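You operate a simulated robot arm through the tools that you are given. There is no shell and no other tool.

You run a simulated robot arm. Do the job below in one go: nothing can be reset, and whatever is moved stays where it is left.

JOB
Square up the 25 pcs stack in the stack holder and lock it.
Fine: on the end table; run both slides in till the sheets lie even, then turn the holder knob; leave the other stack.

Only the result counts: the job must be done as asked and must still hold three seconds after the hand-in. Knocking over, shifting, dropping, spilling or breaking anything else fails it. Flat cloth is picked up by pressing the open fingertips on it (5 to 10 N) and closing them slowly along it; thin cloth reads only 2 to 8 mm in the jaws.

ROBOT AND FRAMES
A 6-joint arm with a two-finger parallel gripper, fixed in place. Base frame: the origin is at the foot of the arm, x ahead of it, y to its left, z up; the work surface is at about z = 0.84. Lengths are in m, angles in degrees, forces in N, time in s.
With the tool pointing down near the work surface it reaches from about 0.3 to 0.66 m from the base axis. Its first joint turns from -115.0 to 115.0 degrees. Payload 3.43 kg.
Tool frame: the origin (TCP) lies between the finger pads and is the grasp point; the fingertips stand 0.034 m ahead of it; z points along the fingers, y is the line along which they close. Largest opening 0.128 m; finger width 0.024, thickness 0.012; the body of the gripper, 0.048 by 0.13 m, starts 0.096 m behind the TCP.
Orientation is that of the tool frame in the base frame, as [roll, pitch, yaw] about the fixed x, y, z axes, in that order (R = Rz(yaw) Ry(pitch) Rx(roll)). With the fingers straight down and closing along the base's y, the tool's x points along the base's -x, its y along +y and its z along -z.

CONTROLS
- The arm moves only by the tool nudge_tool. Its argument "targets" is a list of rows, each a list of 3 entries, a list of its own where there are three numbers: the opening in per cent of the stroke, from 0 (shut) to 100 (fully open), then the shift along the base's x, y, z in units of 300 mm (1.0 is 300 mm), then the turn, a rotation vector about the base's x, y, z in units of 60 degrees (1.0 is 60 degrees). In form: [[gripper, [x, y, z], [wx, wy, wz]], ...]. A call has 1 to 20 rows; each row is the pose to reach, as a shift and turn from the pose commanded when the call began. A call with a number of a shift or a turn outside -1 to 1 is refused whole. A row lasts 0.2 s, in which the tool goes at most 0.05 m and 8.6 degrees; a call with a longer step from one row to the next is refused whole, and so is a gripper value outside its range. Where a pose cannot be reached the arm comes as near as it can. A force on the tool above 60 N (or 10 N above the force at the start of the call, whichever is more), or a blocked arm, ends the call early, and 0.2 s more pass. Each finger travels about 0.153 m/s and halts on what it meets, pressing with about 45 N; the grip force reading is that of the motor and also rises with nothing between the fingers. The clock runs only during rows and for 0.2 s after the last one: add rows that repeat a pose to give the fingers time. The reply holds the time, the measured pose of the TCP, the force on the tool along the base axes, the opening and the grip force, in the units named above and with some noise, with the torque about the TCP (base axes, N m) and any sound that the robot's microphone picked up, and new pictures: "pictures" is both (left out), scene, wrist or none.
- Cameras (640 x 400 px; columns grow to the right, rows downward): "scene" is fixed at [0.0474, 0.6502, 1.4074]; the picture's right is [-0.63, -0.78, 0.00], its down [-0.57, 0.46, -0.68] and it looks along [0.53, -0.43, -0.73] (base axes); focal length 360 px, centre (320, 200). "wrist" rides on the gripper at [0.076, -0.011, -0.16] in the tool frame; the picture's right is [0.15, 0.99, 0.00], its down [-0.88, 0.13, -0.46] and it looks along [-0.45, 0.07, 0.89] (tool axes); focal length 234 px, centre (320, 200). There is no depth. A picture from a camera that has moved, and an enlarged one, comes with that camera's place and axes in the base frame and with its lens. The place of the scene camera against the robot may be out by one fixed shift of up to 0.012 m in any direction.
- move_column(by): slides the trunk up (or, below 0, down) by that many m; the arm rides with it, the base frame stays. It gives what a move gives, with no picture.
- enlarge(camera, box): a new picture of the part [left, top, right, bottom] of that camera's present view, enlarged. No time passes.
- job_done(): hands the job in; it is judged then, once.

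Nothing tells you positions but the pictures and the camera data. Unless the task says otherwise, let go and move clear before handing in.

The tools are called as name(argument=value, ...) on one line, values as JSON. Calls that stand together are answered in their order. nudge_tool: Moves the arm, as the interface text tells. Its arguments: {"type":"object","properties":{"targets":{"type":"array"},"pictures":{"type":"string","enum":["both","scene","wrist","none"]}},"required":["targets"]} The other tools are called the same way: move_column (by) slides the trunk up or down; enlarge (camera, box) takes an enlarged picture of a part of a camera's view; job_done () hands the job in.

At the start:

```text
time: 0.0
tcp_pos: [0.2117, 0.358, 1.142]
tcp_rot: [180.0, 0.0, 180.0]
contact_force: [0.6, 0.5, -0.2]
ft_torque: [-0.01, -0.04, 0.01]
gripper_width: 0.1278
grasp_force: 0.1
trunk travel left (down, up): [-0.875, 0.115]
```

scene: 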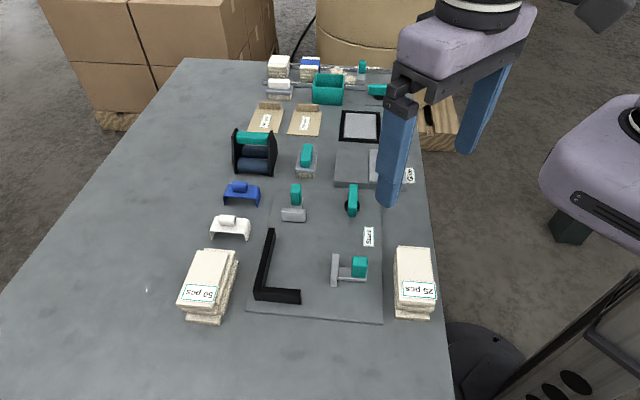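
wrist: 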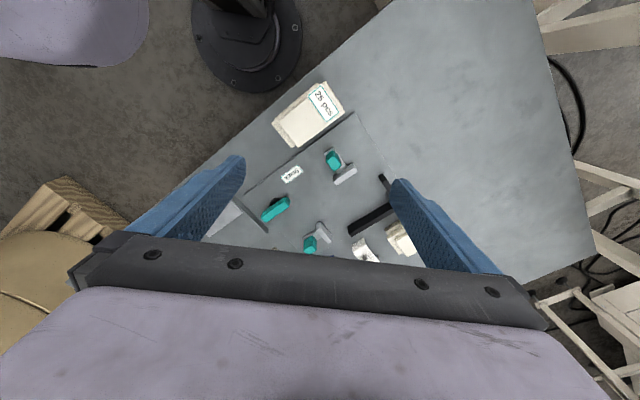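

The scene shows a table with a stack holder (grey base plate with a black L-shaped corner, two teal-handled slides and a teal knob), and the "25 pcs" stack on the right and the "50 pcs" stack on the left. I'll enlarge the views before planning anything.

enlarge(camera="scene", box=[160, 160, 460, 348])

enlarge(camera="scene", box=[220, 40, 440, 178])

enlarge(camera="wrist", box=[200, 70, 456, 260])

```text
2.13 times, centred on (310, 254) of scene
camera zoom: at [0.0474, 0.6502, 1.4074], right [-0.63, -0.78, 0.0], down [-0.57, 0.46, -0.68], along [0.53, -0.43, -0.73], focal length 766 px, centre (341, 85)
```

zoom: 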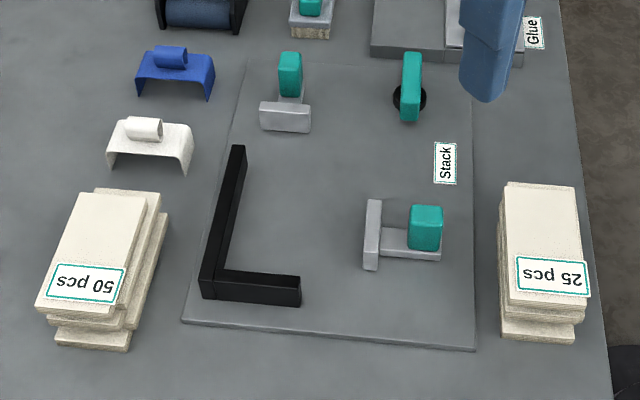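

```text
2.90 times, centred on (330, 109) of scene
camera zoom: at [0.0474, 0.6502, 1.4074], right [-0.63, -0.78, 0.0], down [-0.57, 0.46, -0.68], along [0.53, -0.43, -0.73], focal length 1043 px, centre (291, 464)
```

zoom: 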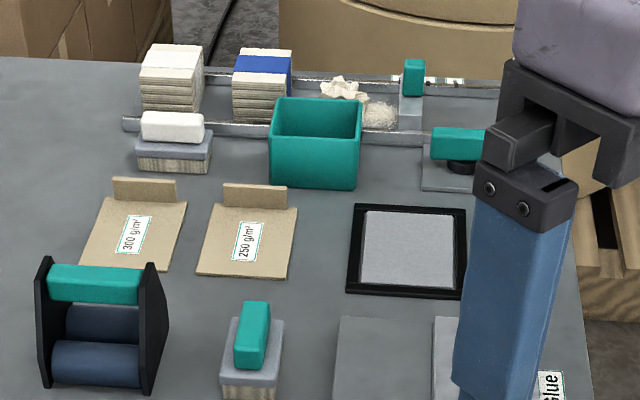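

```text
2.11 times, centred on (328, 165) of wrist
camera zoom: at [0.1357, 0.3468, 1.3027], right [-0.15, 0.99, 0.0], down [0.88, 0.13, 0.46], along [0.45, 0.07, -0.89], focal length 493 px, centre (303, 274)
```

zoom: 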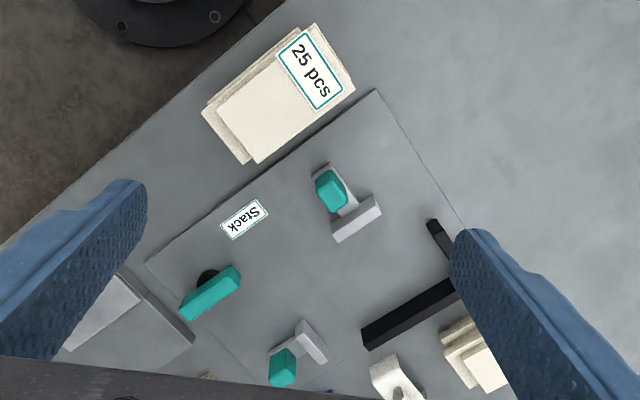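

The 25 pcs stack sits beside the holder plate, and both lie at about 45° to the base axes. The black L stop is at the plate's near-left corner as the scene camera sees it. I'll turn the tool by -45° and move the wrist camera over the holder for a top-down look.

nudge_tool(targets=[[100, [0.117, -0.0156, 0], [0, 0, -0.125]], [100, [0.234, -0.031, 0], [0, 0, -0.25]], [100, [0.351, -0.047, 0], [0, 0, -0.375]], [100, [0.468, -0.062, 0], [0, 0, -0.5]], [100, [0.585, -0.078, 0], [0, 0, -0.625]], [100, [0.701, -0.0933, 0], [0, 0, -0.75]], [100, [0.701, -0.0933, 0], [0, 0, -0.75]]])

```text
time: 1.6
tcp_pos: [0.4214, 0.3262, 1.143]
tcp_rot: [180.0, 0.0, 134.9]
contact_force: [-1.4, 0.2, -0.1]
ft_torque: [-0.01, 0.03, -0.02]
gripper_width: 0.1283
grasp_force: 0.0
trunk travel left (down, up): [-0.875, 0.115]
camera wrist: at [0.3592, 0.3744, 1.3023], right [0.6, 0.8, 0.0], down [0.71, -0.53, 0.46], along [0.37, -0.27, -0.89], focal length 234 px, centre (320, 200)
```

scene: 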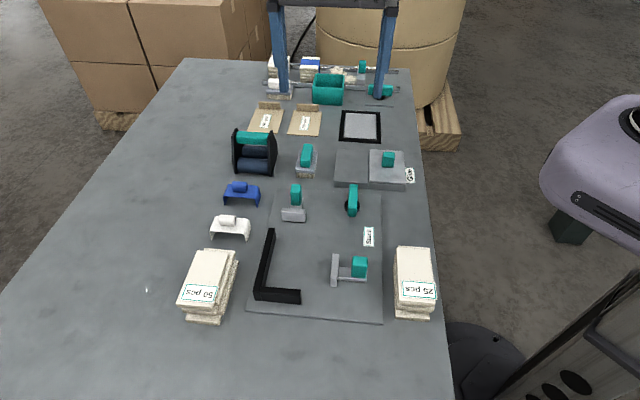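
wrist: 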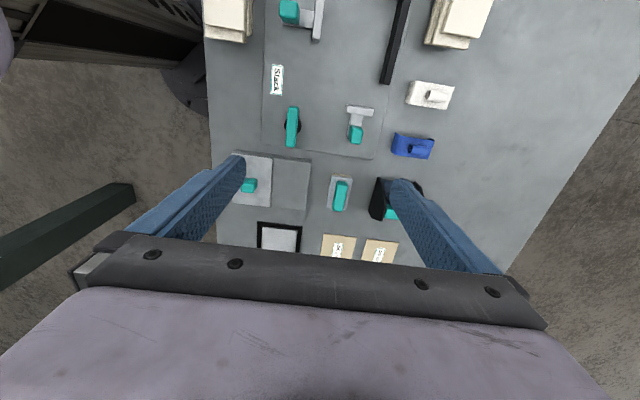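

The camera is a bit too far out over the table. I'll pull it back toward the near side so the holder and both stacks fit in the picture.

nudge_tool(targets=[[100, [-0.1, 0.1, 0], [0, 0, 0]], [100, [-0.2, 0.2, 0], [0, 0, 0]], [100, [-0.3, 0.3, 0], [0, 0, 0]], [100, [-0.3, 0.3, 0], [0, 0, 0]]])

```text
time: 2.6
tcp_pos: [0.33, 0.4185, 1.1432]
tcp_rot: [180.0, 0.0, 135.1]
contact_force: [0.1, 0.1, 0.3]
ft_torque: [0.0, -0.02, 0.04]
gripper_width: 0.1279
grasp_force: 0.2
trunk travel left (down, up): [-0.875, 0.115]
camera wrist: at [0.2692, 0.4643, 1.3036], right [0.6, 0.8, 0.0], down [0.71, -0.53, 0.46], along [0.37, -0.27, -0.89], focal length 234 px, centre (320, 200)
```

scene: 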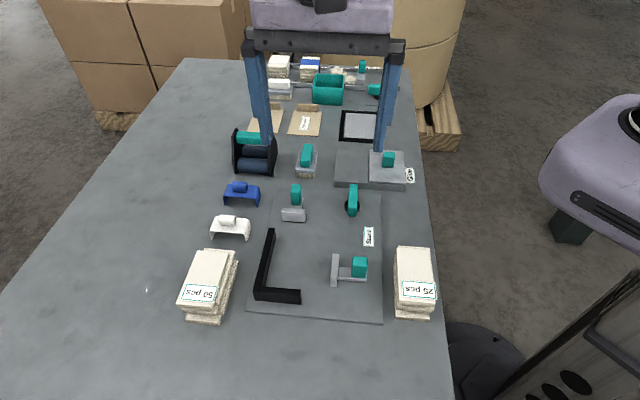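
wrist: 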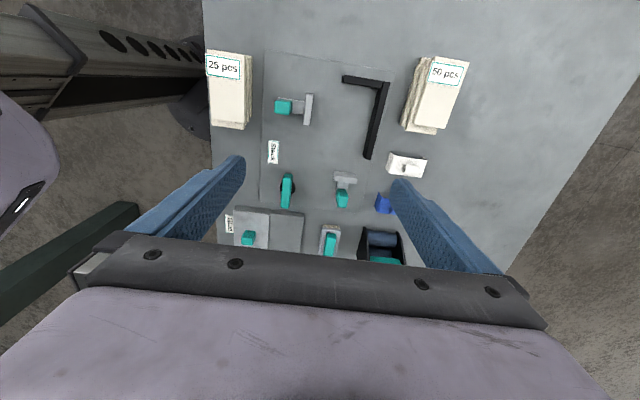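

enlarge(camera="wrist", box=[190, 40, 430, 190])

enlarge(camera="wrist", box=[200, 40, 312, 110])

enlarge(camera="wrist", box=[240, 120, 400, 220])

enlarge(camera="scene", box=[240, 170, 400, 270])

enlarge(camera="scene", box=[320, 230, 448, 330])

```text
2.67 times, centred on (310, 115) of wrist
camera zoom: at [0.2692, 0.4643, 1.3036], right [0.6, 0.8, 0.0], down [0.71, -0.53, 0.46], along [0.37, -0.27, -0.89], focal length 624 px, centre (347, 427)
```

zoom: 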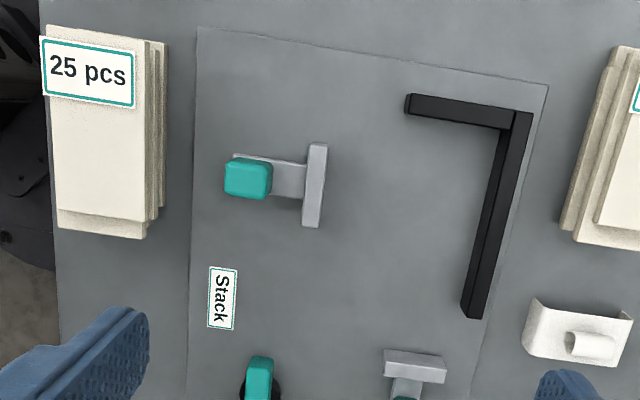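

```text
5.71 times, centred on (256, 75) of wrist
camera zoom: at [0.2692, 0.4643, 1.3036], right [0.6, 0.8, 0.0], down [0.71, -0.53, 0.46], along [0.37, -0.27, -0.89], focal length 1338 px, centre (686, 914)
```

zoom: 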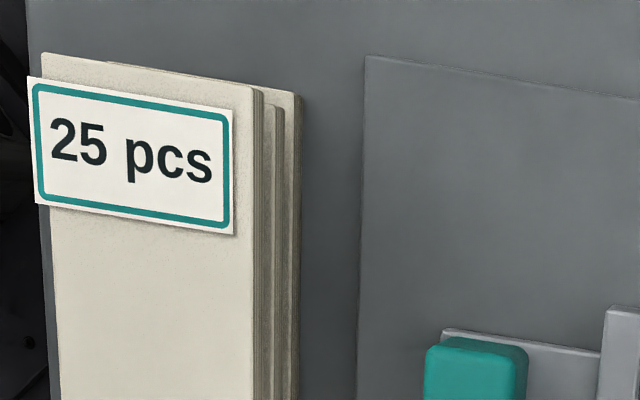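

```text
4.00 times, centred on (320, 170) of wrist
camera zoom: at [0.2692, 0.4643, 1.3036], right [0.6, 0.8, 0.0], down [0.71, -0.53, 0.46], along [0.37, -0.27, -0.89], focal length 937 px, centre (320, 320)
```

zoom: 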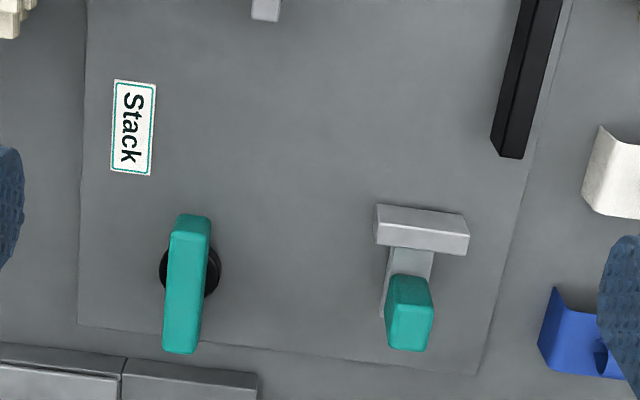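

```text
4.00 times, centred on (320, 220) of scene
camera zoom: at [0.0474, 0.6502, 1.4074], right [-0.63, -0.78, 0.0], down [-0.57, 0.46, -0.68], along [0.53, -0.43, -0.73], focal length 1439 px, centre (320, 120)
```

zoom: 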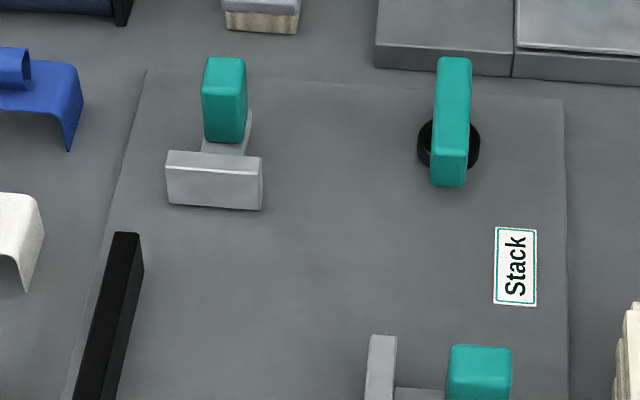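

```text
4.00 times, centred on (384, 280) of scene
camera zoom: at [0.0474, 0.6502, 1.4074], right [-0.63, -0.78, 0.0], down [-0.57, 0.46, -0.68], along [0.53, -0.43, -0.73], focal length 1439 px, centre (64, -120)
```

zoom: 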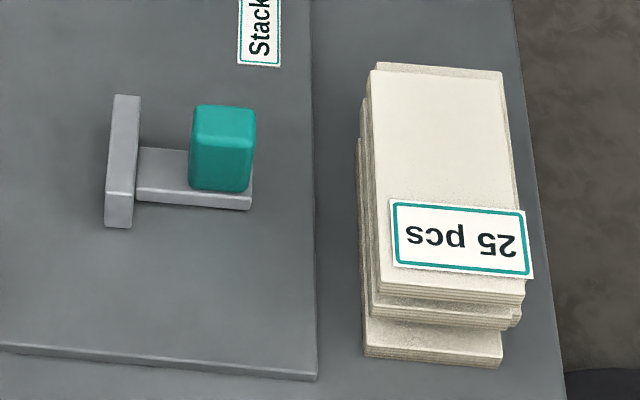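

I'll enlarge the L stop, the slides and the stack in both cameras so I can triangulate their heights.

enlarge(camera="wrist", box=[336, 66, 400, 106])

enlarge(camera="scene", box=[240, 220, 320, 310])

enlarge(camera="wrist", box=[268, 84, 332, 132])

enlarge(camera="wrist", box=[196, 40, 268, 140])

enlarge(camera="scene", box=[170, 230, 250, 330])

```text
10.00 times, centred on (368, 86) of wrist
camera zoom: at [0.2692, 0.4643, 1.3036], right [0.6, 0.8, 0.0], down [0.71, -0.53, 0.46], along [0.37, -0.27, -0.89], focal length 2342 px, centre (-160, 1340)
```

zoom: 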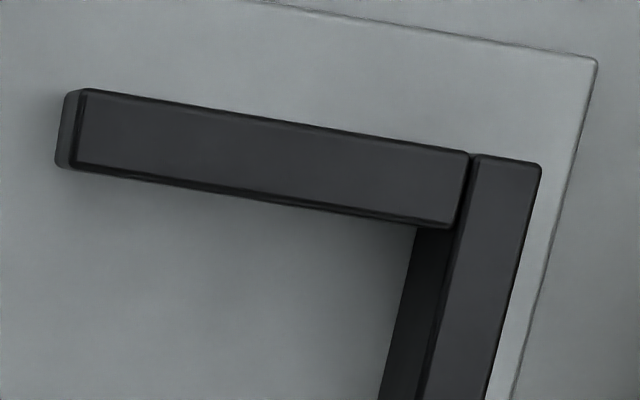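

```text
4.44 times, centred on (280, 265) of scene
camera zoom: at [0.0474, 0.6502, 1.4074], right [-0.63, -0.78, 0.0], down [-0.57, 0.46, -0.68], along [0.53, -0.43, -0.73], focal length 1599 px, centre (498, -89)
```

zoom: 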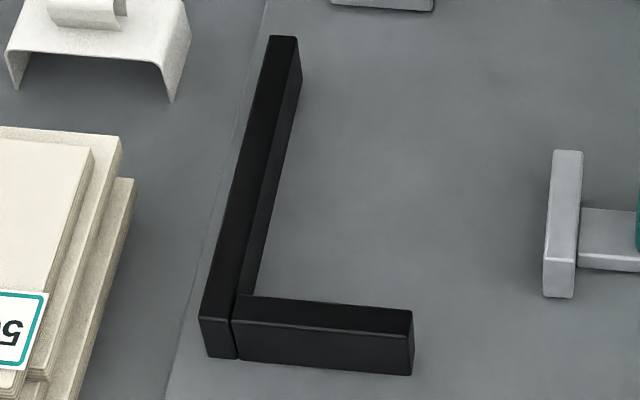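

```text
8.33 times, centred on (300, 108) of wrist
camera zoom: at [0.2692, 0.4643, 1.3036], right [0.6, 0.8, 0.0], down [0.71, -0.53, 0.46], along [0.37, -0.27, -0.89], focal length 1951 px, centre (487, 967)
```

zoom: 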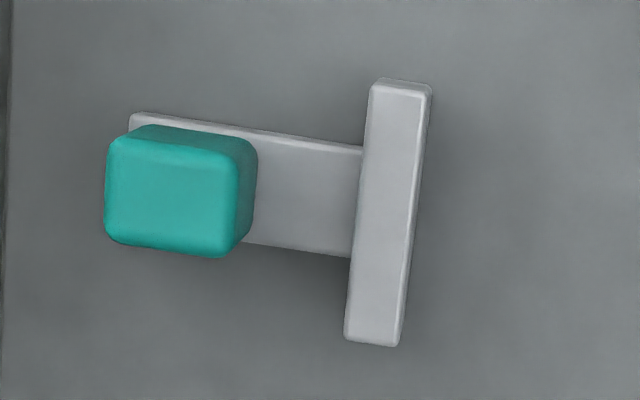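

```text
4.00 times, centred on (232, 90) of wrist
camera zoom: at [0.2692, 0.4643, 1.3036], right [0.6, 0.8, 0.0], down [0.71, -0.53, 0.46], along [0.37, -0.27, -0.89], focal length 937 px, centre (672, 640)
```

zoom: 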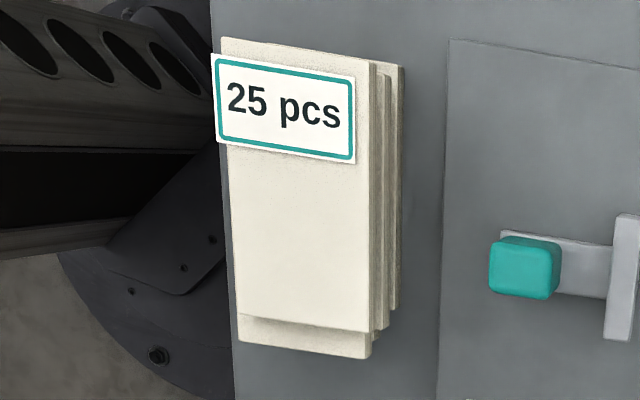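

```text
4.00 times, centred on (210, 280) of scene
camera zoom: at [0.0474, 0.6502, 1.4074], right [-0.63, -0.78, 0.0], down [-0.57, 0.46, -0.68], along [0.53, -0.43, -0.73], focal length 1439 px, centre (760, -120)
```

zoom: 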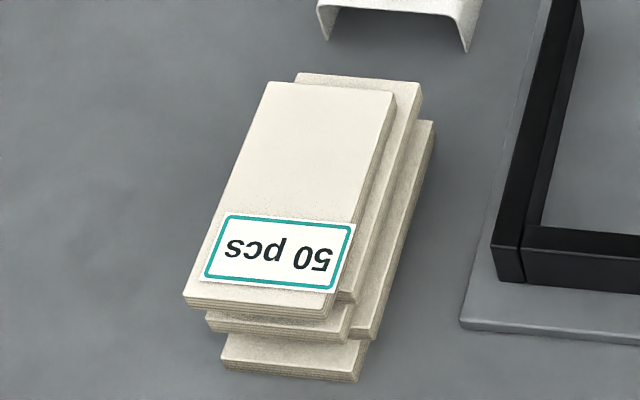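

The geometry agrees between the two cameras. In axes turned 45° (p toward the L's long arm, q away from the scene camera):
- **Stack:** roughly 0.056 x 0.10 m, centred near base (0.19, 0.33).
- **L stop:** inner corner near (0.341, 0.539).

Next I'll drop over the 25 pcs stack for a closer look.

nudge_tool(targets=[[100, [-0.092, -0.0563, -0.0953], [0, 0, 0]], [100, [-0.184, -0.1127, -0.1907], [0, 0, 0]], [100, [-0.276, -0.169, -0.286], [0, 0, 0]], [100, [-0.368, -0.2254, -0.3814], [0, 0, 0]], [100, [-0.46, -0.2817, -0.4767], [0, 0, 0]], [100, [-0.46, -0.2817, -0.4767], [0, 0, 0]]])

```text
time: 4.0
tcp_pos: [0.1945, 0.3353, 1.0005]
tcp_rot: [180.0, 0.2, 134.9]
contact_force: [-1.1, -1.5, -0.4]
ft_torque: [-0.02, 0.02, 0.01]
gripper_width: 0.128
grasp_force: 0.1
trunk travel left (down, up): [-0.875, 0.115]
camera wrist: at [0.1332, 0.3806, 1.1605], right [0.6, 0.8, 0.0], down [0.71, -0.53, 0.46], along [0.37, -0.27, -0.89], focal length 234 px, centre (320, 200)
```

scene: 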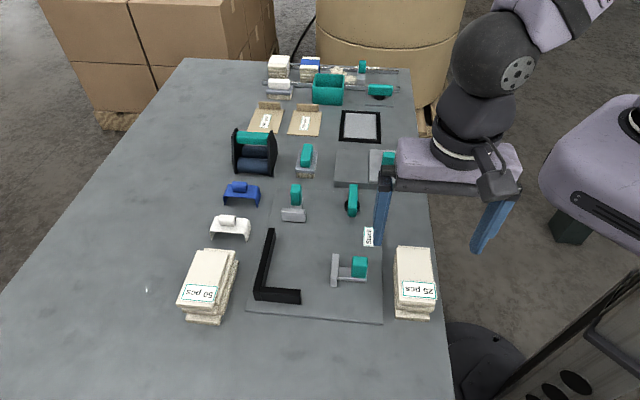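
wrist: 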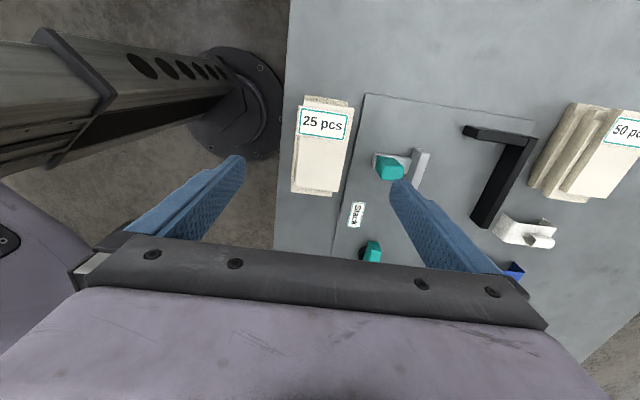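

enlarge(camera="wrist", box=[270, 85, 430, 205])

enlarge(camera="wrist", box=[285, 90, 365, 205])

```text
3.33 times, centred on (350, 145) of wrist
camera zoom: at [0.1332, 0.3806, 1.1605], right [0.6, 0.8, 0.0], down [0.71, -0.53, 0.46], along [0.37, -0.27, -0.89], focal length 781 px, centre (220, 383)
```

zoom: 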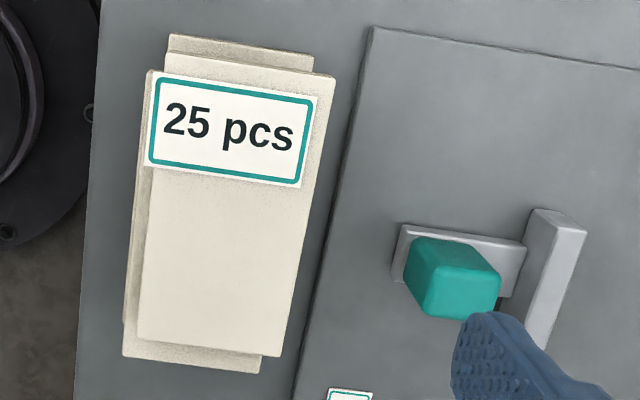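

```text
3.48 times, centred on (325, 148) of wrist
camera zoom: at [0.1332, 0.3806, 1.1605], right [0.6, 0.8, 0.0], down [0.71, -0.53, 0.46], along [0.37, -0.27, -0.89], focal length 814 px, centre (303, 383)
```

zoom: 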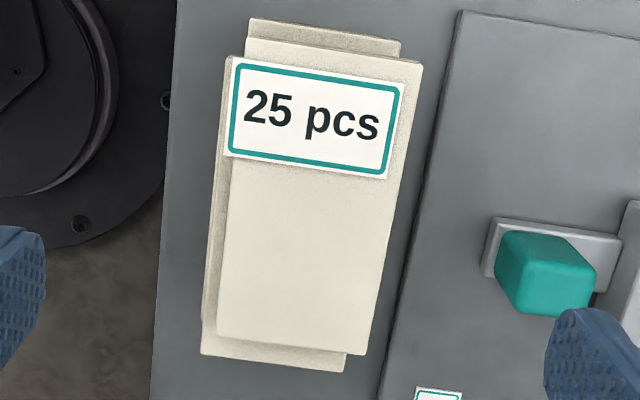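

The stack is about 55 mm tall, with its top at z ≈ 0.895, made of five slabs shifted by a few mm. It spans about 60 mm in p, so I'll narrow the opening to about 67 mm and come down to just above the top to check that it's centred.

nudge_tool(targets=[[52, [-0.0063, 0.004, -0.084], [0, 0, 0]], [52, [-0.0127, 0.008, -0.168], [0, 0, 0]], [52, [-0.0127, 0.008, -0.168], [0, 0, 0]], [52, [-0.0127, 0.008, -0.168], [0, 0, 0]]])

```text
time: 5.0
tcp_pos: [0.1902, 0.3376, 0.949]
tcp_rot: [179.9, 0.1, 134.9]
contact_force: [0.5, -0.9, -0.2]
ft_torque: [0.0, -0.02, 0.02]
gripper_width: 0.0665
grasp_force: 0.2
trunk travel left (down, up): [-0.875, 0.115]
camera wrist: at [0.129, 0.3835, 1.1088], right [0.6, 0.8, 0.0], down [0.71, -0.53, 0.46], along [0.37, -0.27, -0.89], focal length 234 px, centre (320, 200)
```

scene: 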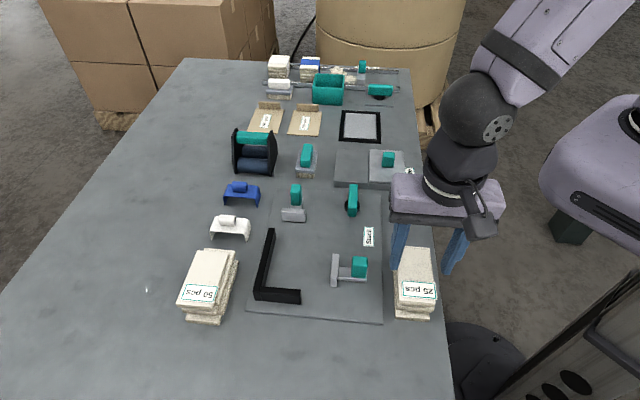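
wrist: 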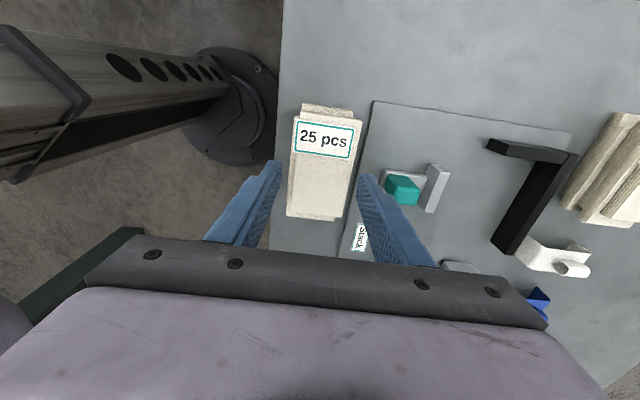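

enlarge(camera="wrist", box=[230, 95, 420, 245])

enlarge(camera="scene", box=[360, 200, 500, 330])

```text
2.67 times, centred on (325, 170) of wrist
camera zoom: at [0.129, 0.3835, 1.1088], right [0.6, 0.8, 0.0], down [0.71, -0.53, 0.46], along [0.37, -0.27, -0.89], focal length 624 px, centre (307, 280)
```

zoom: 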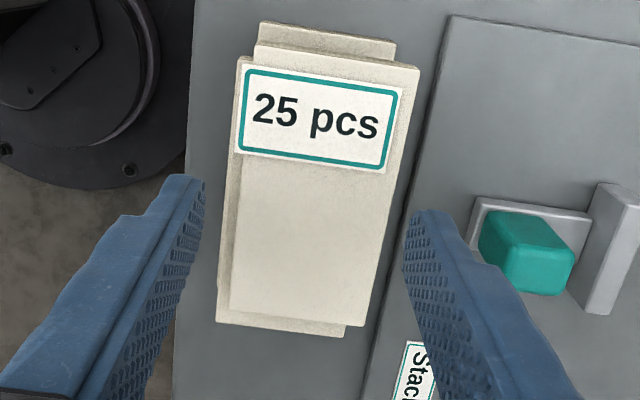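

```text
3.08 times, centred on (430, 265) of scene
camera zoom: at [0.0474, 0.6502, 1.4074], right [-0.63, -0.78, 0.0], down [-0.57, 0.46, -0.68], along [0.53, -0.43, -0.73], focal length 1107 px, centre (-18, 0)
```

zoom: 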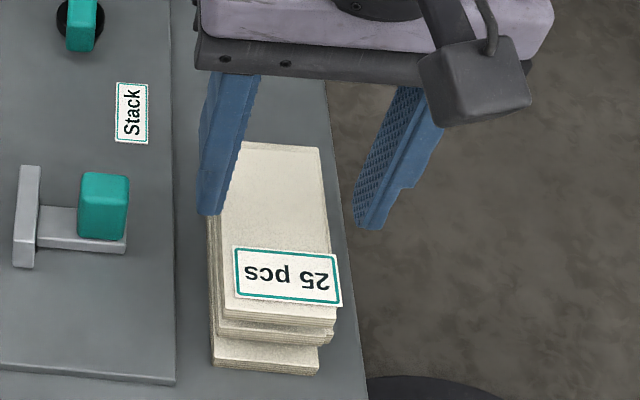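

The fingers line up with the stack, with about 3 mm clear on each side and a small gap to the plate edge. I'm lowering so the fingertips come near the table at about z 0.845.

nudge_tool(targets=[[52, [0, 0, -0.07], [0, 0, 0]], [52, [0, 0, -0.13], [0, 0, 0]], [52, [0, 0, -0.18], [0, 0, 0]], [52, [0, 0, -0.21], [0, 0, 0]], [52, [0, 0, -0.2333], [0, 0, 0]], [52, [0, 0, -0.2333], [0, 0, 0]]])

```text
time: 6.4
tcp_pos: [0.1895, 0.3381, 0.8786]
tcp_rot: [180.0, -0.1, 135.0]
contact_force: [-0.2, -0.8, 0.3]
ft_torque: [0.02, -0.01, -0.01]
gripper_width: 0.0665
grasp_force: 0.1
trunk travel left (down, up): [-0.875, 0.115]
camera wrist: at [0.1291, 0.384, 1.039], right [0.6, 0.8, 0.0], down [0.71, -0.53, 0.46], along [0.37, -0.27, -0.89], focal length 234 px, centre (320, 200)
```

scene: 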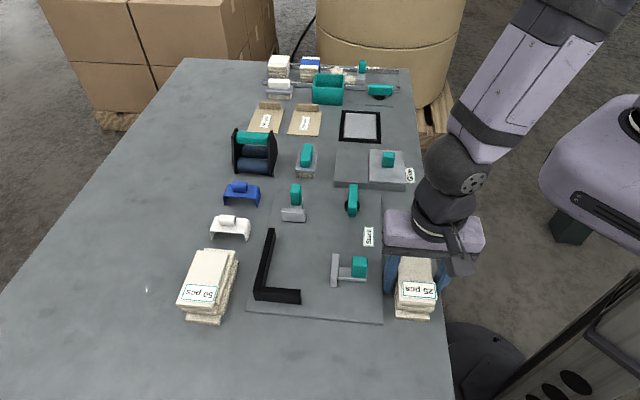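
wrist: 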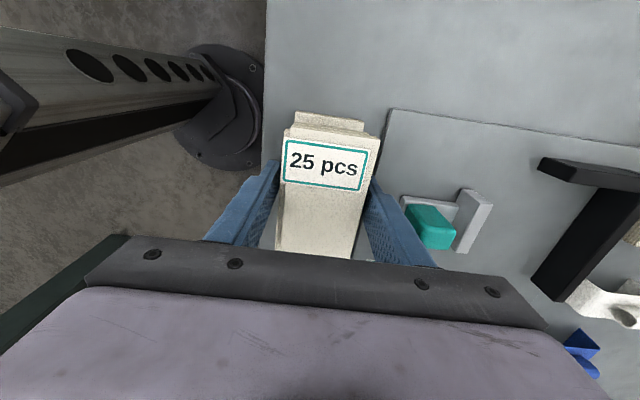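

There's no contact so far. I'll lower 1.5 mm more and close slowly onto the stack.

nudge_tool(targets=[[52, [0, 0, -0.005], [0, 0, 0]], [50, [0, 0, -0.005], [0, 0, 0]], [48.5, [0, 0, -0.005], [0, 0, 0]], [47, [0, 0, -0.005], [0, 0, 0]], [45.5, [0, 0, -0.005], [0, 0, 0]], [44, [0, 0, -0.005], [0, 0, 0]], [43, [0, 0, -0.005], [0, 0, 0]], [42, [0, 0, -0.005], [0, 0, 0]], [41, [0, 0, -0.005], [0, 0, 0]], [40, [0, 0, -0.005], [0, 0, 0]], [38, [0, 0, -0.005], [0, 0, 0]], [36, [0, 0, -0.005], [0, 0, 0]]])

```text
time: 9.0
tcp_pos: [0.1901, 0.3382, 0.8778]
tcp_rot: [180.0, 0.1, 135.0]
contact_force: [0.0, -0.5, 0.4]
ft_torque: [-0.02, -0.01, 0.02]
gripper_width: 0.0554
grasp_force: 44.9
trunk travel left (down, up): [-0.875, 0.115]
camera wrist: at [0.1287, 0.3842, 1.0376], right [0.6, 0.8, 0.0], down [0.71, -0.53, 0.46], along [0.37, -0.27, -0.89], focal length 234 px, centre (320, 200)
```

scene: 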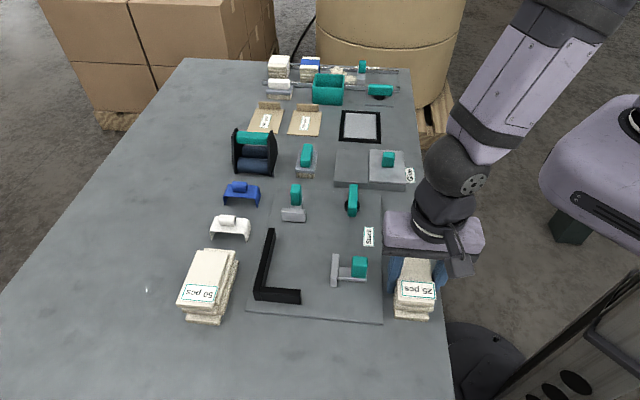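
wrist: 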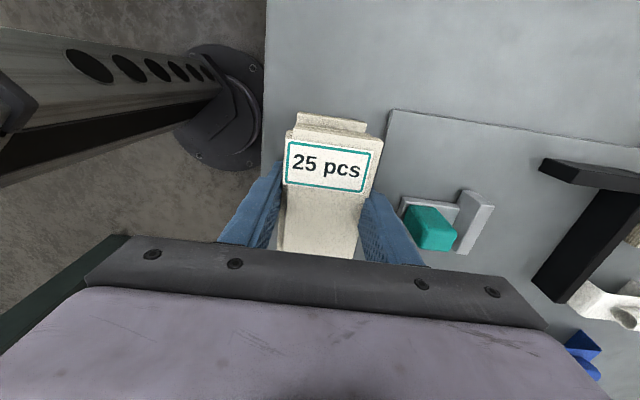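

The stack is gripped at 55.4 mm with 45 N. I'll lift slowly and check that every slab comes up.

nudge_tool(targets=[[32, [0, 0, 0], [0, 0, 0]], [32, [0, 0, 0.015], [0, 0, 0]], [32, [0, 0, 0.03], [0, 0, 0]], [32, [0, 0, 0.06], [0, 0, 0]], [32, [0, 0, 0.09], [0, 0, 0]], [32, [0, 0, 0.12], [0, 0, 0]], [32, [0, 0, 0.12], [0, 0, 0]]])

enlarge(camera="scene", box=[360, 200, 500, 330])

enlarge(camera="wrist", box=[230, 95, 420, 270])

```text
time: 10.6
tcp_pos: [0.19, 0.3381, 0.9136]
tcp_rot: [180.0, 0.1, 135.0]
contact_force: [0.9, 0.3, -0.6]
ft_torque: [0.01, 0.04, 0.0]
gripper_width: 0.0556
grasp_force: 44.9
trunk travel left (down, up): [-0.875, 0.115]
camera wrist: at [0.1287, 0.3836, 1.0738], right [0.6, 0.8, 0.0], down [0.71, -0.53, 0.46], along [0.37, -0.27, -0.89], focal length 234 px, centre (320, 200)
```

scene: 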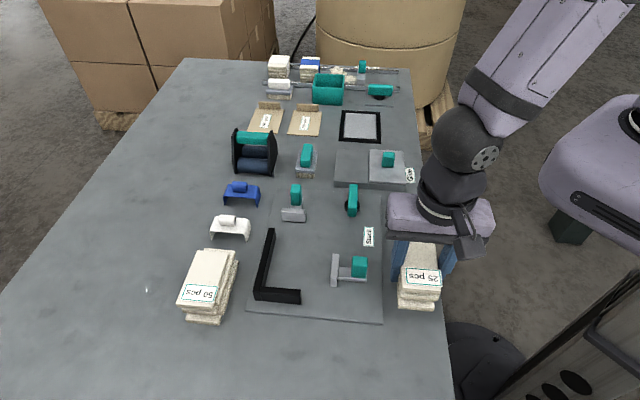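
wrist: 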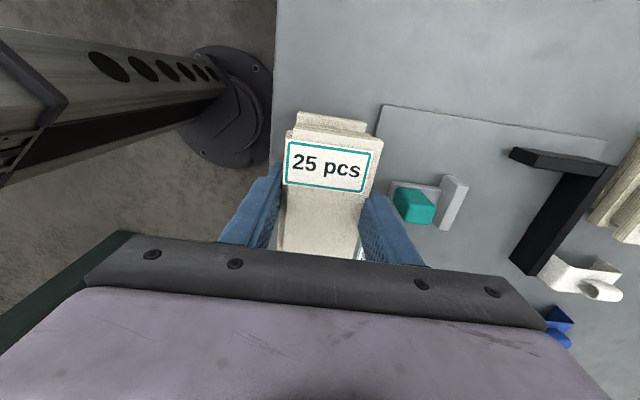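

```text
3.08 times, centred on (430, 265) of scene
camera zoom: at [0.0474, 0.6502, 1.4074], right [-0.63, -0.78, 0.0], down [-0.57, 0.46, -0.68], along [0.53, -0.43, -0.73], focal length 1107 px, centre (-18, 0)
```

zoom: 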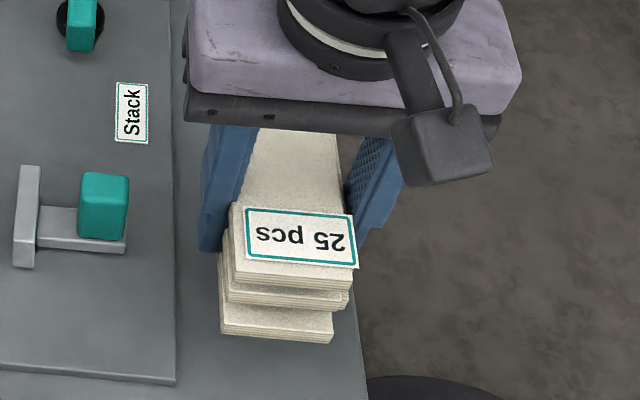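

```text
2.29 times, centred on (325, 182) of wrist
camera zoom: at [0.1287, 0.3836, 1.0738], right [0.6, 0.8, 0.0], down [0.71, -0.53, 0.46], along [0.37, -0.27, -0.89], focal length 535 px, centre (309, 240)
```

zoom: 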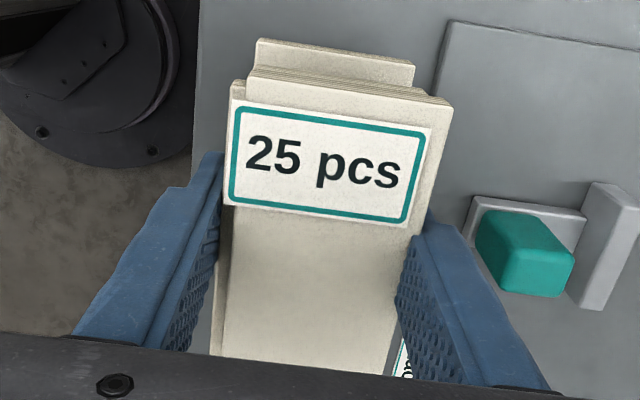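

The whole stack lifted as one unit, slab offsets included. I'll raise it clear of the slides and carry it over the holder.

nudge_tool(targets=[[32, [0, 0, 0.08], [0, 0, 0]], [32, [0, 0, 0.16], [0, 0, 0]], [32, [0.0653, 0.0517, 0.17], [0, 0, 0]], [32, [0.1306, 0.1034, 0.17], [0, 0, 0]], [32, [0.1959, 0.1551, 0.17], [0, 0, 0]], [32, [0.2612, 0.2068, 0.17], [0, 0, 0]], [32, [0.3265, 0.2585, 0.17], [0, 0, 0]], [32, [0.3918, 0.3102, 0.17], [0, 0, 0]], [32, [0.4571, 0.3619, 0.17], [0, 0, 0]], [32, [0.5223, 0.4137, 0.17], [0, 0, 0]], [32, [0.5223, 0.4137, 0.17], [0, 0, 0]]])

enlarge(camera="scene", box=[230, 160, 410, 330])

enlarge(camera="wrist", box=[200, 75, 480, 275])

```text
time: 13.0
tcp_pos: [0.346, 0.4632, 0.9647]
tcp_rot: [179.9, 0.0, 135.1]
contact_force: [0.5, 0.3, -0.3]
ft_torque: [0.04, -0.02, 0.01]
gripper_width: 0.0554
grasp_force: 44.8
trunk travel left (down, up): [-0.875, 0.115]
camera wrist: at [0.2846, 0.5085, 1.125], right [0.6, 0.8, 0.0], down [0.71, -0.53, 0.46], along [0.37, -0.27, -0.89], focal length 234 px, centre (320, 200)
```

scene: 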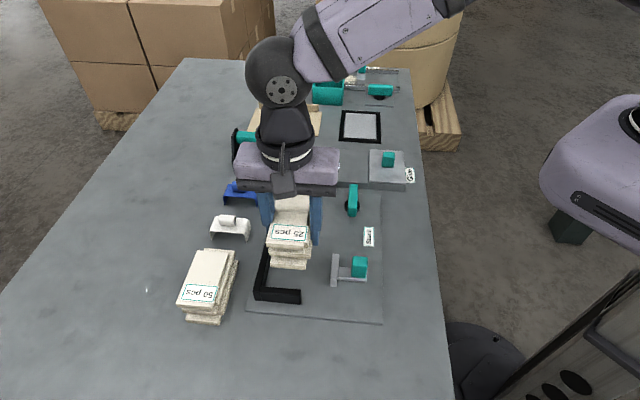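
wrist: 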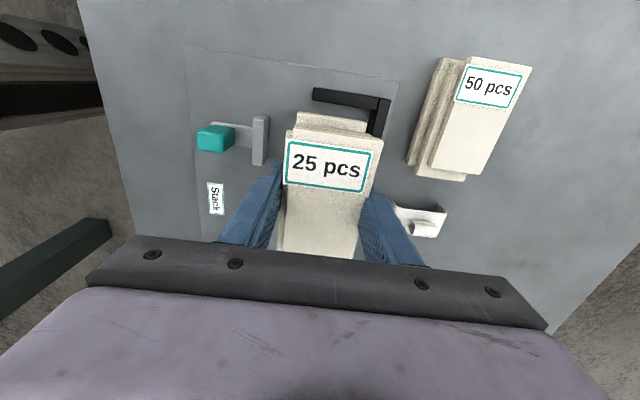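

```text
2.35 times, centred on (320, 245) of scene
camera zoom: at [0.0474, 0.6502, 1.4074], right [-0.63, -0.78, 0.0], down [-0.57, 0.46, -0.68], along [0.53, -0.43, -0.73], focal length 847 px, centre (320, 94)
```

zoom: 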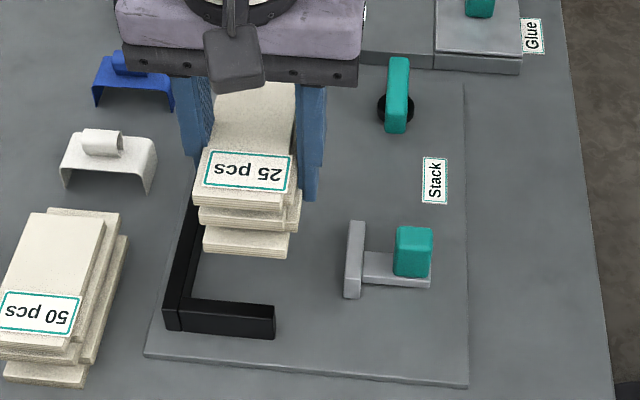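

```text
2.00 times, centred on (340, 175) of wrist
camera zoom: at [0.2846, 0.5085, 1.125], right [0.6, 0.8, 0.0], down [0.71, -0.53, 0.46], along [0.37, -0.27, -0.89], focal length 468 px, centre (280, 250)
```

zoom: 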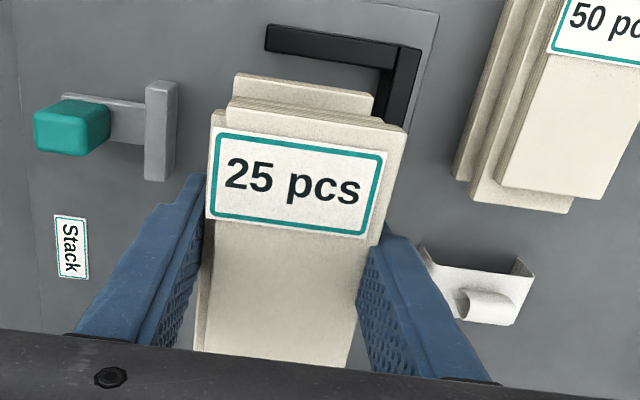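

The stack is over the holder with room on both sides: about 10 mm from finger to long arm and about 20 mm from finger to pusher. Now I'm lowering it to just above the plate.

nudge_tool(targets=[[32, [0, 0, -0.08], [0, 0, 0]], [32, [0, 0, -0.15], [0, 0, 0]], [32, [0, 0, -0.2], [0, 0, 0]], [32, [0, 0, -0.23], [0, 0, 0]], [32, [0, 0, -0.2533], [0, 0, 0]], [32, [0, 0, -0.2533], [0, 0, 0]]])

enlarge(camera="scene", box=[230, 160, 410, 330])

enlarge(camera="wrist", box=[200, 75, 480, 275])

```text
time: 14.4
tcp_pos: [0.3465, 0.4608, 0.8892]
tcp_rot: [-180.0, -0.1, 135.0]
contact_force: [0.5, 0.6, -1.1]
ft_torque: [-0.01, 0.01, -0.01]
gripper_width: 0.0553
grasp_force: 45.1
trunk travel left (down, up): [-0.875, 0.115]
camera wrist: at [0.2848, 0.5069, 1.0489], right [0.6, 0.8, 0.0], down [0.71, -0.53, 0.46], along [0.37, -0.27, -0.89], focal length 234 px, centre (320, 200)
```

scene: 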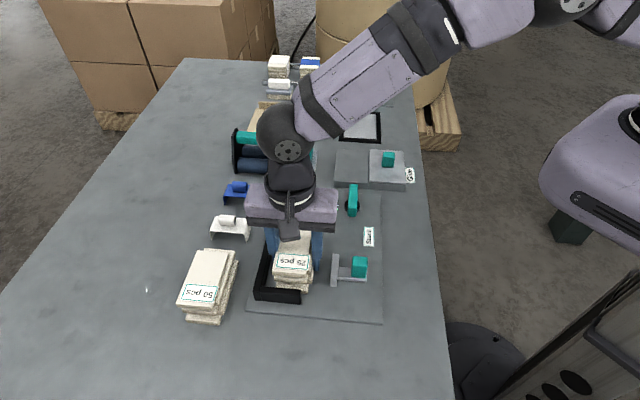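
wrist: 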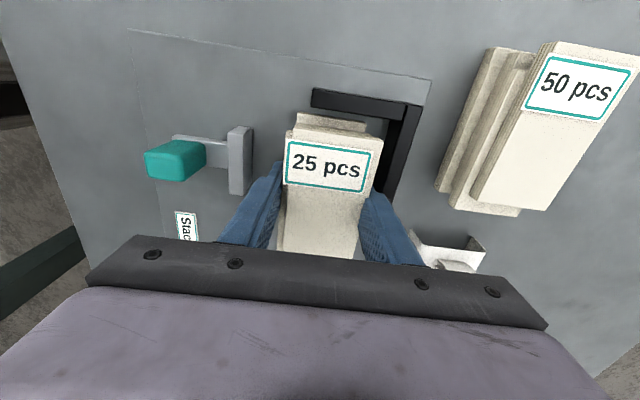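

```text
2.35 times, centred on (320, 245) of scene
camera zoom: at [0.0474, 0.6502, 1.4074], right [-0.63, -0.78, 0.0], down [-0.57, 0.46, -0.68], along [0.53, -0.43, -0.73], focal length 847 px, centre (320, 94)
```

zoom: 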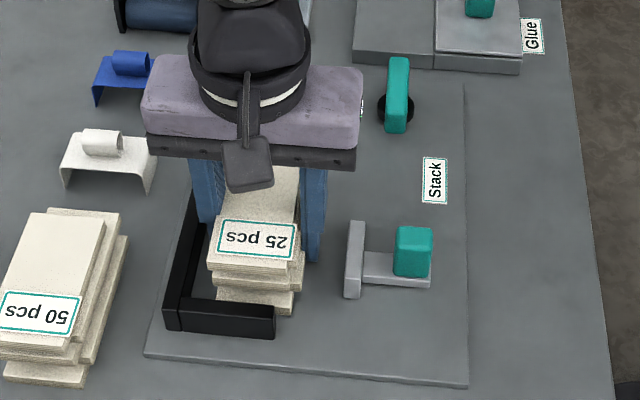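

```text
2.00 times, centred on (340, 175) of wrist
camera zoom: at [0.2848, 0.5069, 1.0489], right [0.6, 0.8, 0.0], down [0.71, -0.53, 0.46], along [0.37, -0.27, -0.89], focal length 468 px, centre (280, 250)
```

zoom: 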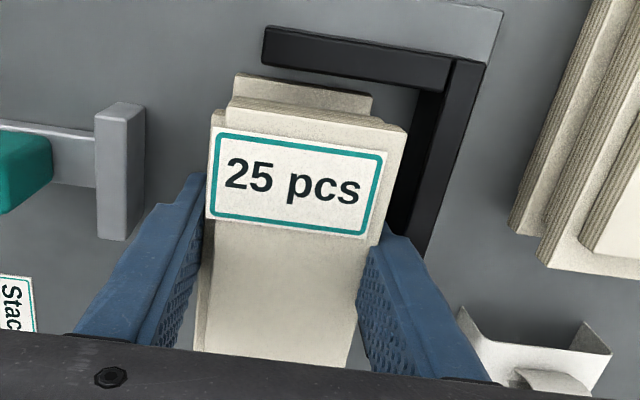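

nudge_tool(targets=[[32, [0, 0, -0.0033], [0, 0, 0]], [32, [0, 0, -0.0067], [0, 0, 0]], [32, [0, 0, -0.01], [0, 0, 0]], [32, [0, 0, -0.01], [0, 0, 0]]], pictures="none")

```text
time: 15.4
tcp_pos: [0.3458, 0.4627, 0.8862]
tcp_rot: [180.0, 0.0, 135.0]
contact_force: [1.2, -0.1, -0.4]
ft_torque: [-0.01, 0.0, -0.01]
gripper_width: 0.0553
grasp_force: 45.0
trunk travel left (down, up): [-0.875, 0.115]
```

No contact yet, so I'll keep going down in 1 mm steps while watching the force.

nudge_tool(targets=[[32, [0, 0, -0.0033], [0, 0, 0]], [32, [0, 0, -0.0033], [0, 0, 0]]], pictures="none")

nudge_tool(targets=[[32, [0, 0, -0.0033], [0, 0, 0]], [32, [0, 0, -0.0033], [0, 0, 0]]], pictures="none")

```text
time: 16.0
tcp_pos: [0.3464, 0.4635, 0.8851]
tcp_rot: [179.9, 0.0, 135.0]
contact_force: [-0.4, -1.1, 6.9]
ft_torque: [-0.28, 0.08, 0.01]
gripper_width: 0.0556
grasp_force: 44.7
trunk travel left (down, up): [-0.875, 0.115]
```

```text
time: 16.6
tcp_pos: [0.3457, 0.4627, 0.886]
tcp_rot: [179.7, 0.0, 135.1]
contact_force: [1.8, -0.7, 16.2]
ft_torque: [-0.59, 0.11, 0.06]
gripper_width: 0.0553
grasp_force: 45.1
trunk travel left (down, up): [-0.875, 0.115]
```

The stack has touched the plate at a commanded z of about 0.885. I'll ease off half a millimetre and open gently to about 65 mm.

nudge_tool(targets=[[32, [0, 0, 0.0025], [0, 0, 0]], [42, [0, 0, 0.0025], [0, 0, 0]], [44, [0, 0, 0.0025], [0, 0, 0]], [46, [0, 0, 0.0025], [0, 0, 0]], [48, [0, 0, 0.0025], [0, 0, 0]], [51, [0, 0, 0.0025], [0, 0, 0]], [51, [0, 0, 0.0025], [0, 0, 0]]])

enlarge(camera="scene", box=[230, 160, 410, 330])

enlarge(camera="wrist", box=[200, 75, 480, 275])

```text
time: 18.2
tcp_pos: [0.3455, 0.463, 0.884]
tcp_rot: [-179.9, 0.1, 135.0]
contact_force: [-1.0, 0.4, 1.1]
ft_torque: [0.0, 0.03, -0.01]
gripper_width: 0.065
grasp_force: 0.1
trunk travel left (down, up): [-0.875, 0.115]
camera wrist: at [0.2851, 0.5082, 1.0446], right [0.6, 0.8, 0.0], down [0.71, -0.53, 0.46], along [0.37, -0.27, -0.89], focal length 234 px, centre (320, 200)
```

scene: 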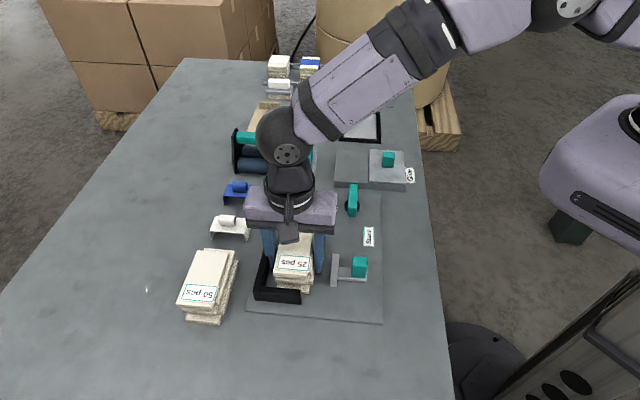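
wrist: 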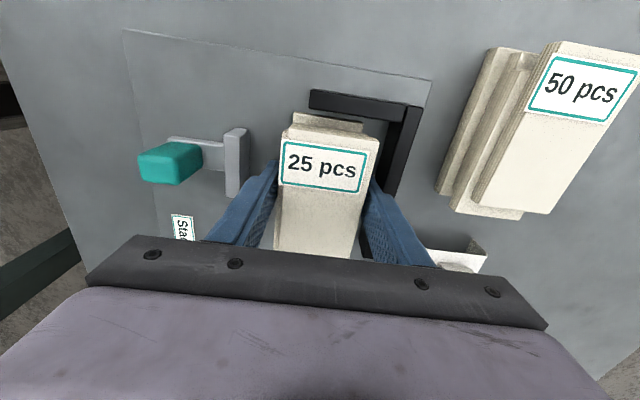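

```text
2.35 times, centred on (320, 245) of scene
camera zoom: at [0.0474, 0.6502, 1.4074], right [-0.63, -0.78, 0.0], down [-0.57, 0.46, -0.68], along [0.53, -0.43, -0.73], focal length 847 px, centre (320, 94)
```

zoom: 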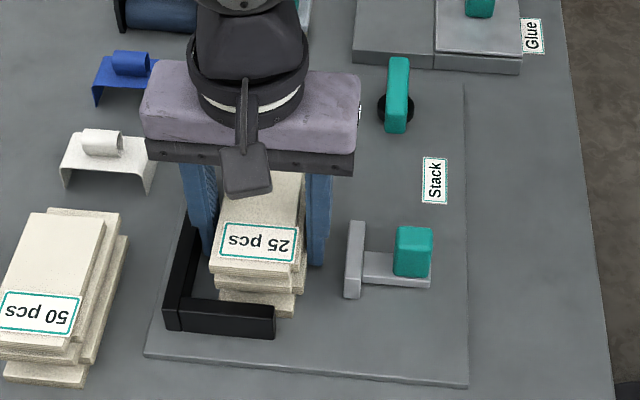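

```text
2.00 times, centred on (340, 175) of wrist
camera zoom: at [0.2851, 0.5082, 1.0446], right [0.6, 0.8, 0.0], down [0.71, -0.53, 0.46], along [0.37, -0.27, -0.89], focal length 468 px, centre (280, 250)
```

zoom: 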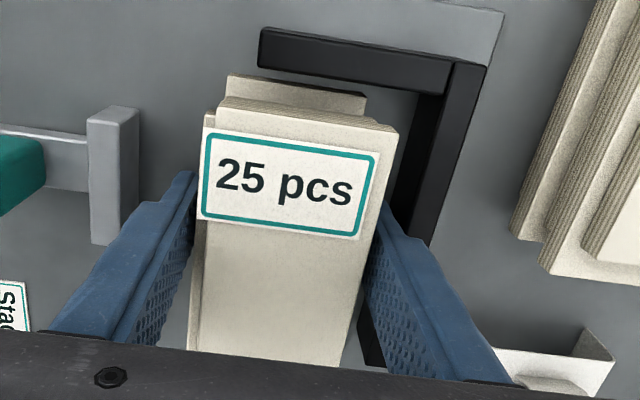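

The stack now stands on the plate inside the L. I'll shift the fingers 2.5 mm to centre them, open a bit more and lift straight out.

nudge_tool(targets=[[54, [-0.006, -0.006, 0.0025], [0, 0, 0]], [55, [-0.006, -0.006, 0.01], [0, 0, 0]], [55, [-0.006, -0.006, 0.04], [0, 0, 0]], [55, [-0.006, -0.006, 0.1], [0, 0, 0]], [55, [-0.006, -0.006, 0.2], [0, 0, 0]], [55, [-0.006, -0.006, 0.32], [0, 0, 0]], [55, [-0.006, -0.006, 0.32], [0, 0, 0]]])

enlarge(camera="scene", box=[230, 160, 410, 330])

enlarge(camera="wrist", box=[200, 75, 480, 275])

```text
time: 19.8
tcp_pos: [0.3431, 0.4595, 0.9812]
tcp_rot: [179.9, 0.0, 134.9]
contact_force: [-0.6, 0.5, -0.1]
ft_torque: [-0.04, 0.0, 0.02]
gripper_width: 0.0706
grasp_force: 0.1
trunk travel left (down, up): [-0.875, 0.115]
camera wrist: at [0.2826, 0.5066, 1.1414], right [0.6, 0.8, 0.0], down [0.72, -0.53, 0.46], along [0.37, -0.27, -0.89], focal length 234 px, centre (320, 200)
```

scene: 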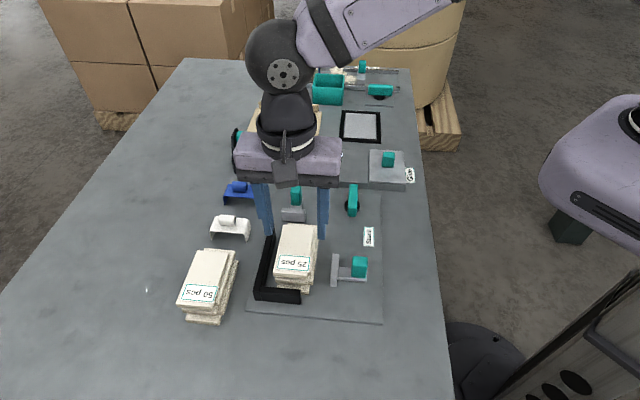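
wrist: 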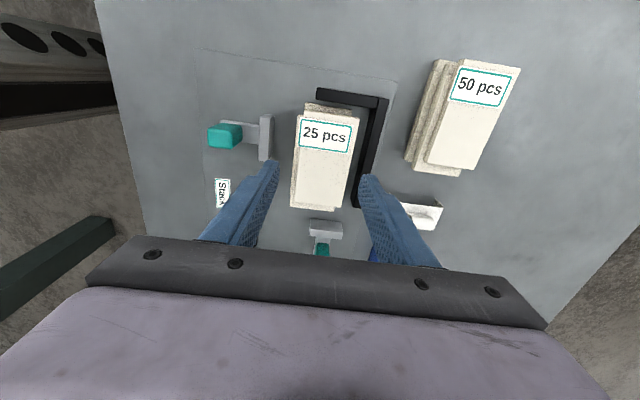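

```text
2.35 times, centred on (320, 245) of scene
camera zoom: at [0.0474, 0.6502, 1.4074], right [-0.63, -0.78, 0.0], down [-0.57, 0.46, -0.68], along [0.53, -0.43, -0.73], focal length 847 px, centre (320, 94)
```

zoom: 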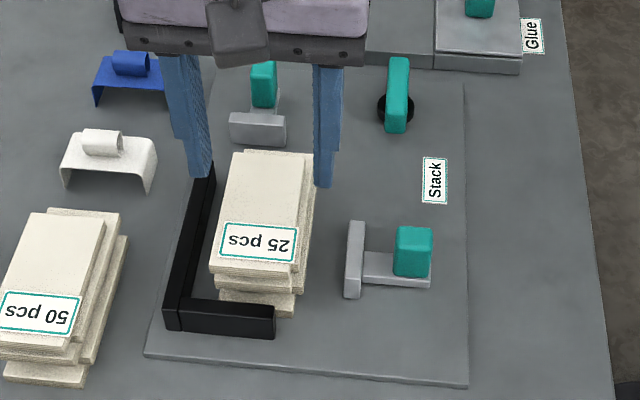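

```text
2.00 times, centred on (340, 175) of wrist
camera zoom: at [0.2826, 0.5066, 1.1414], right [0.6, 0.8, 0.0], down [0.72, -0.53, 0.46], along [0.37, -0.27, -0.89], focal length 468 px, centre (280, 250)
```

zoom: 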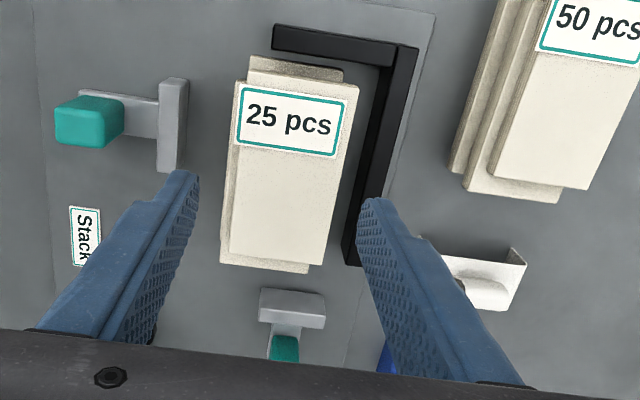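

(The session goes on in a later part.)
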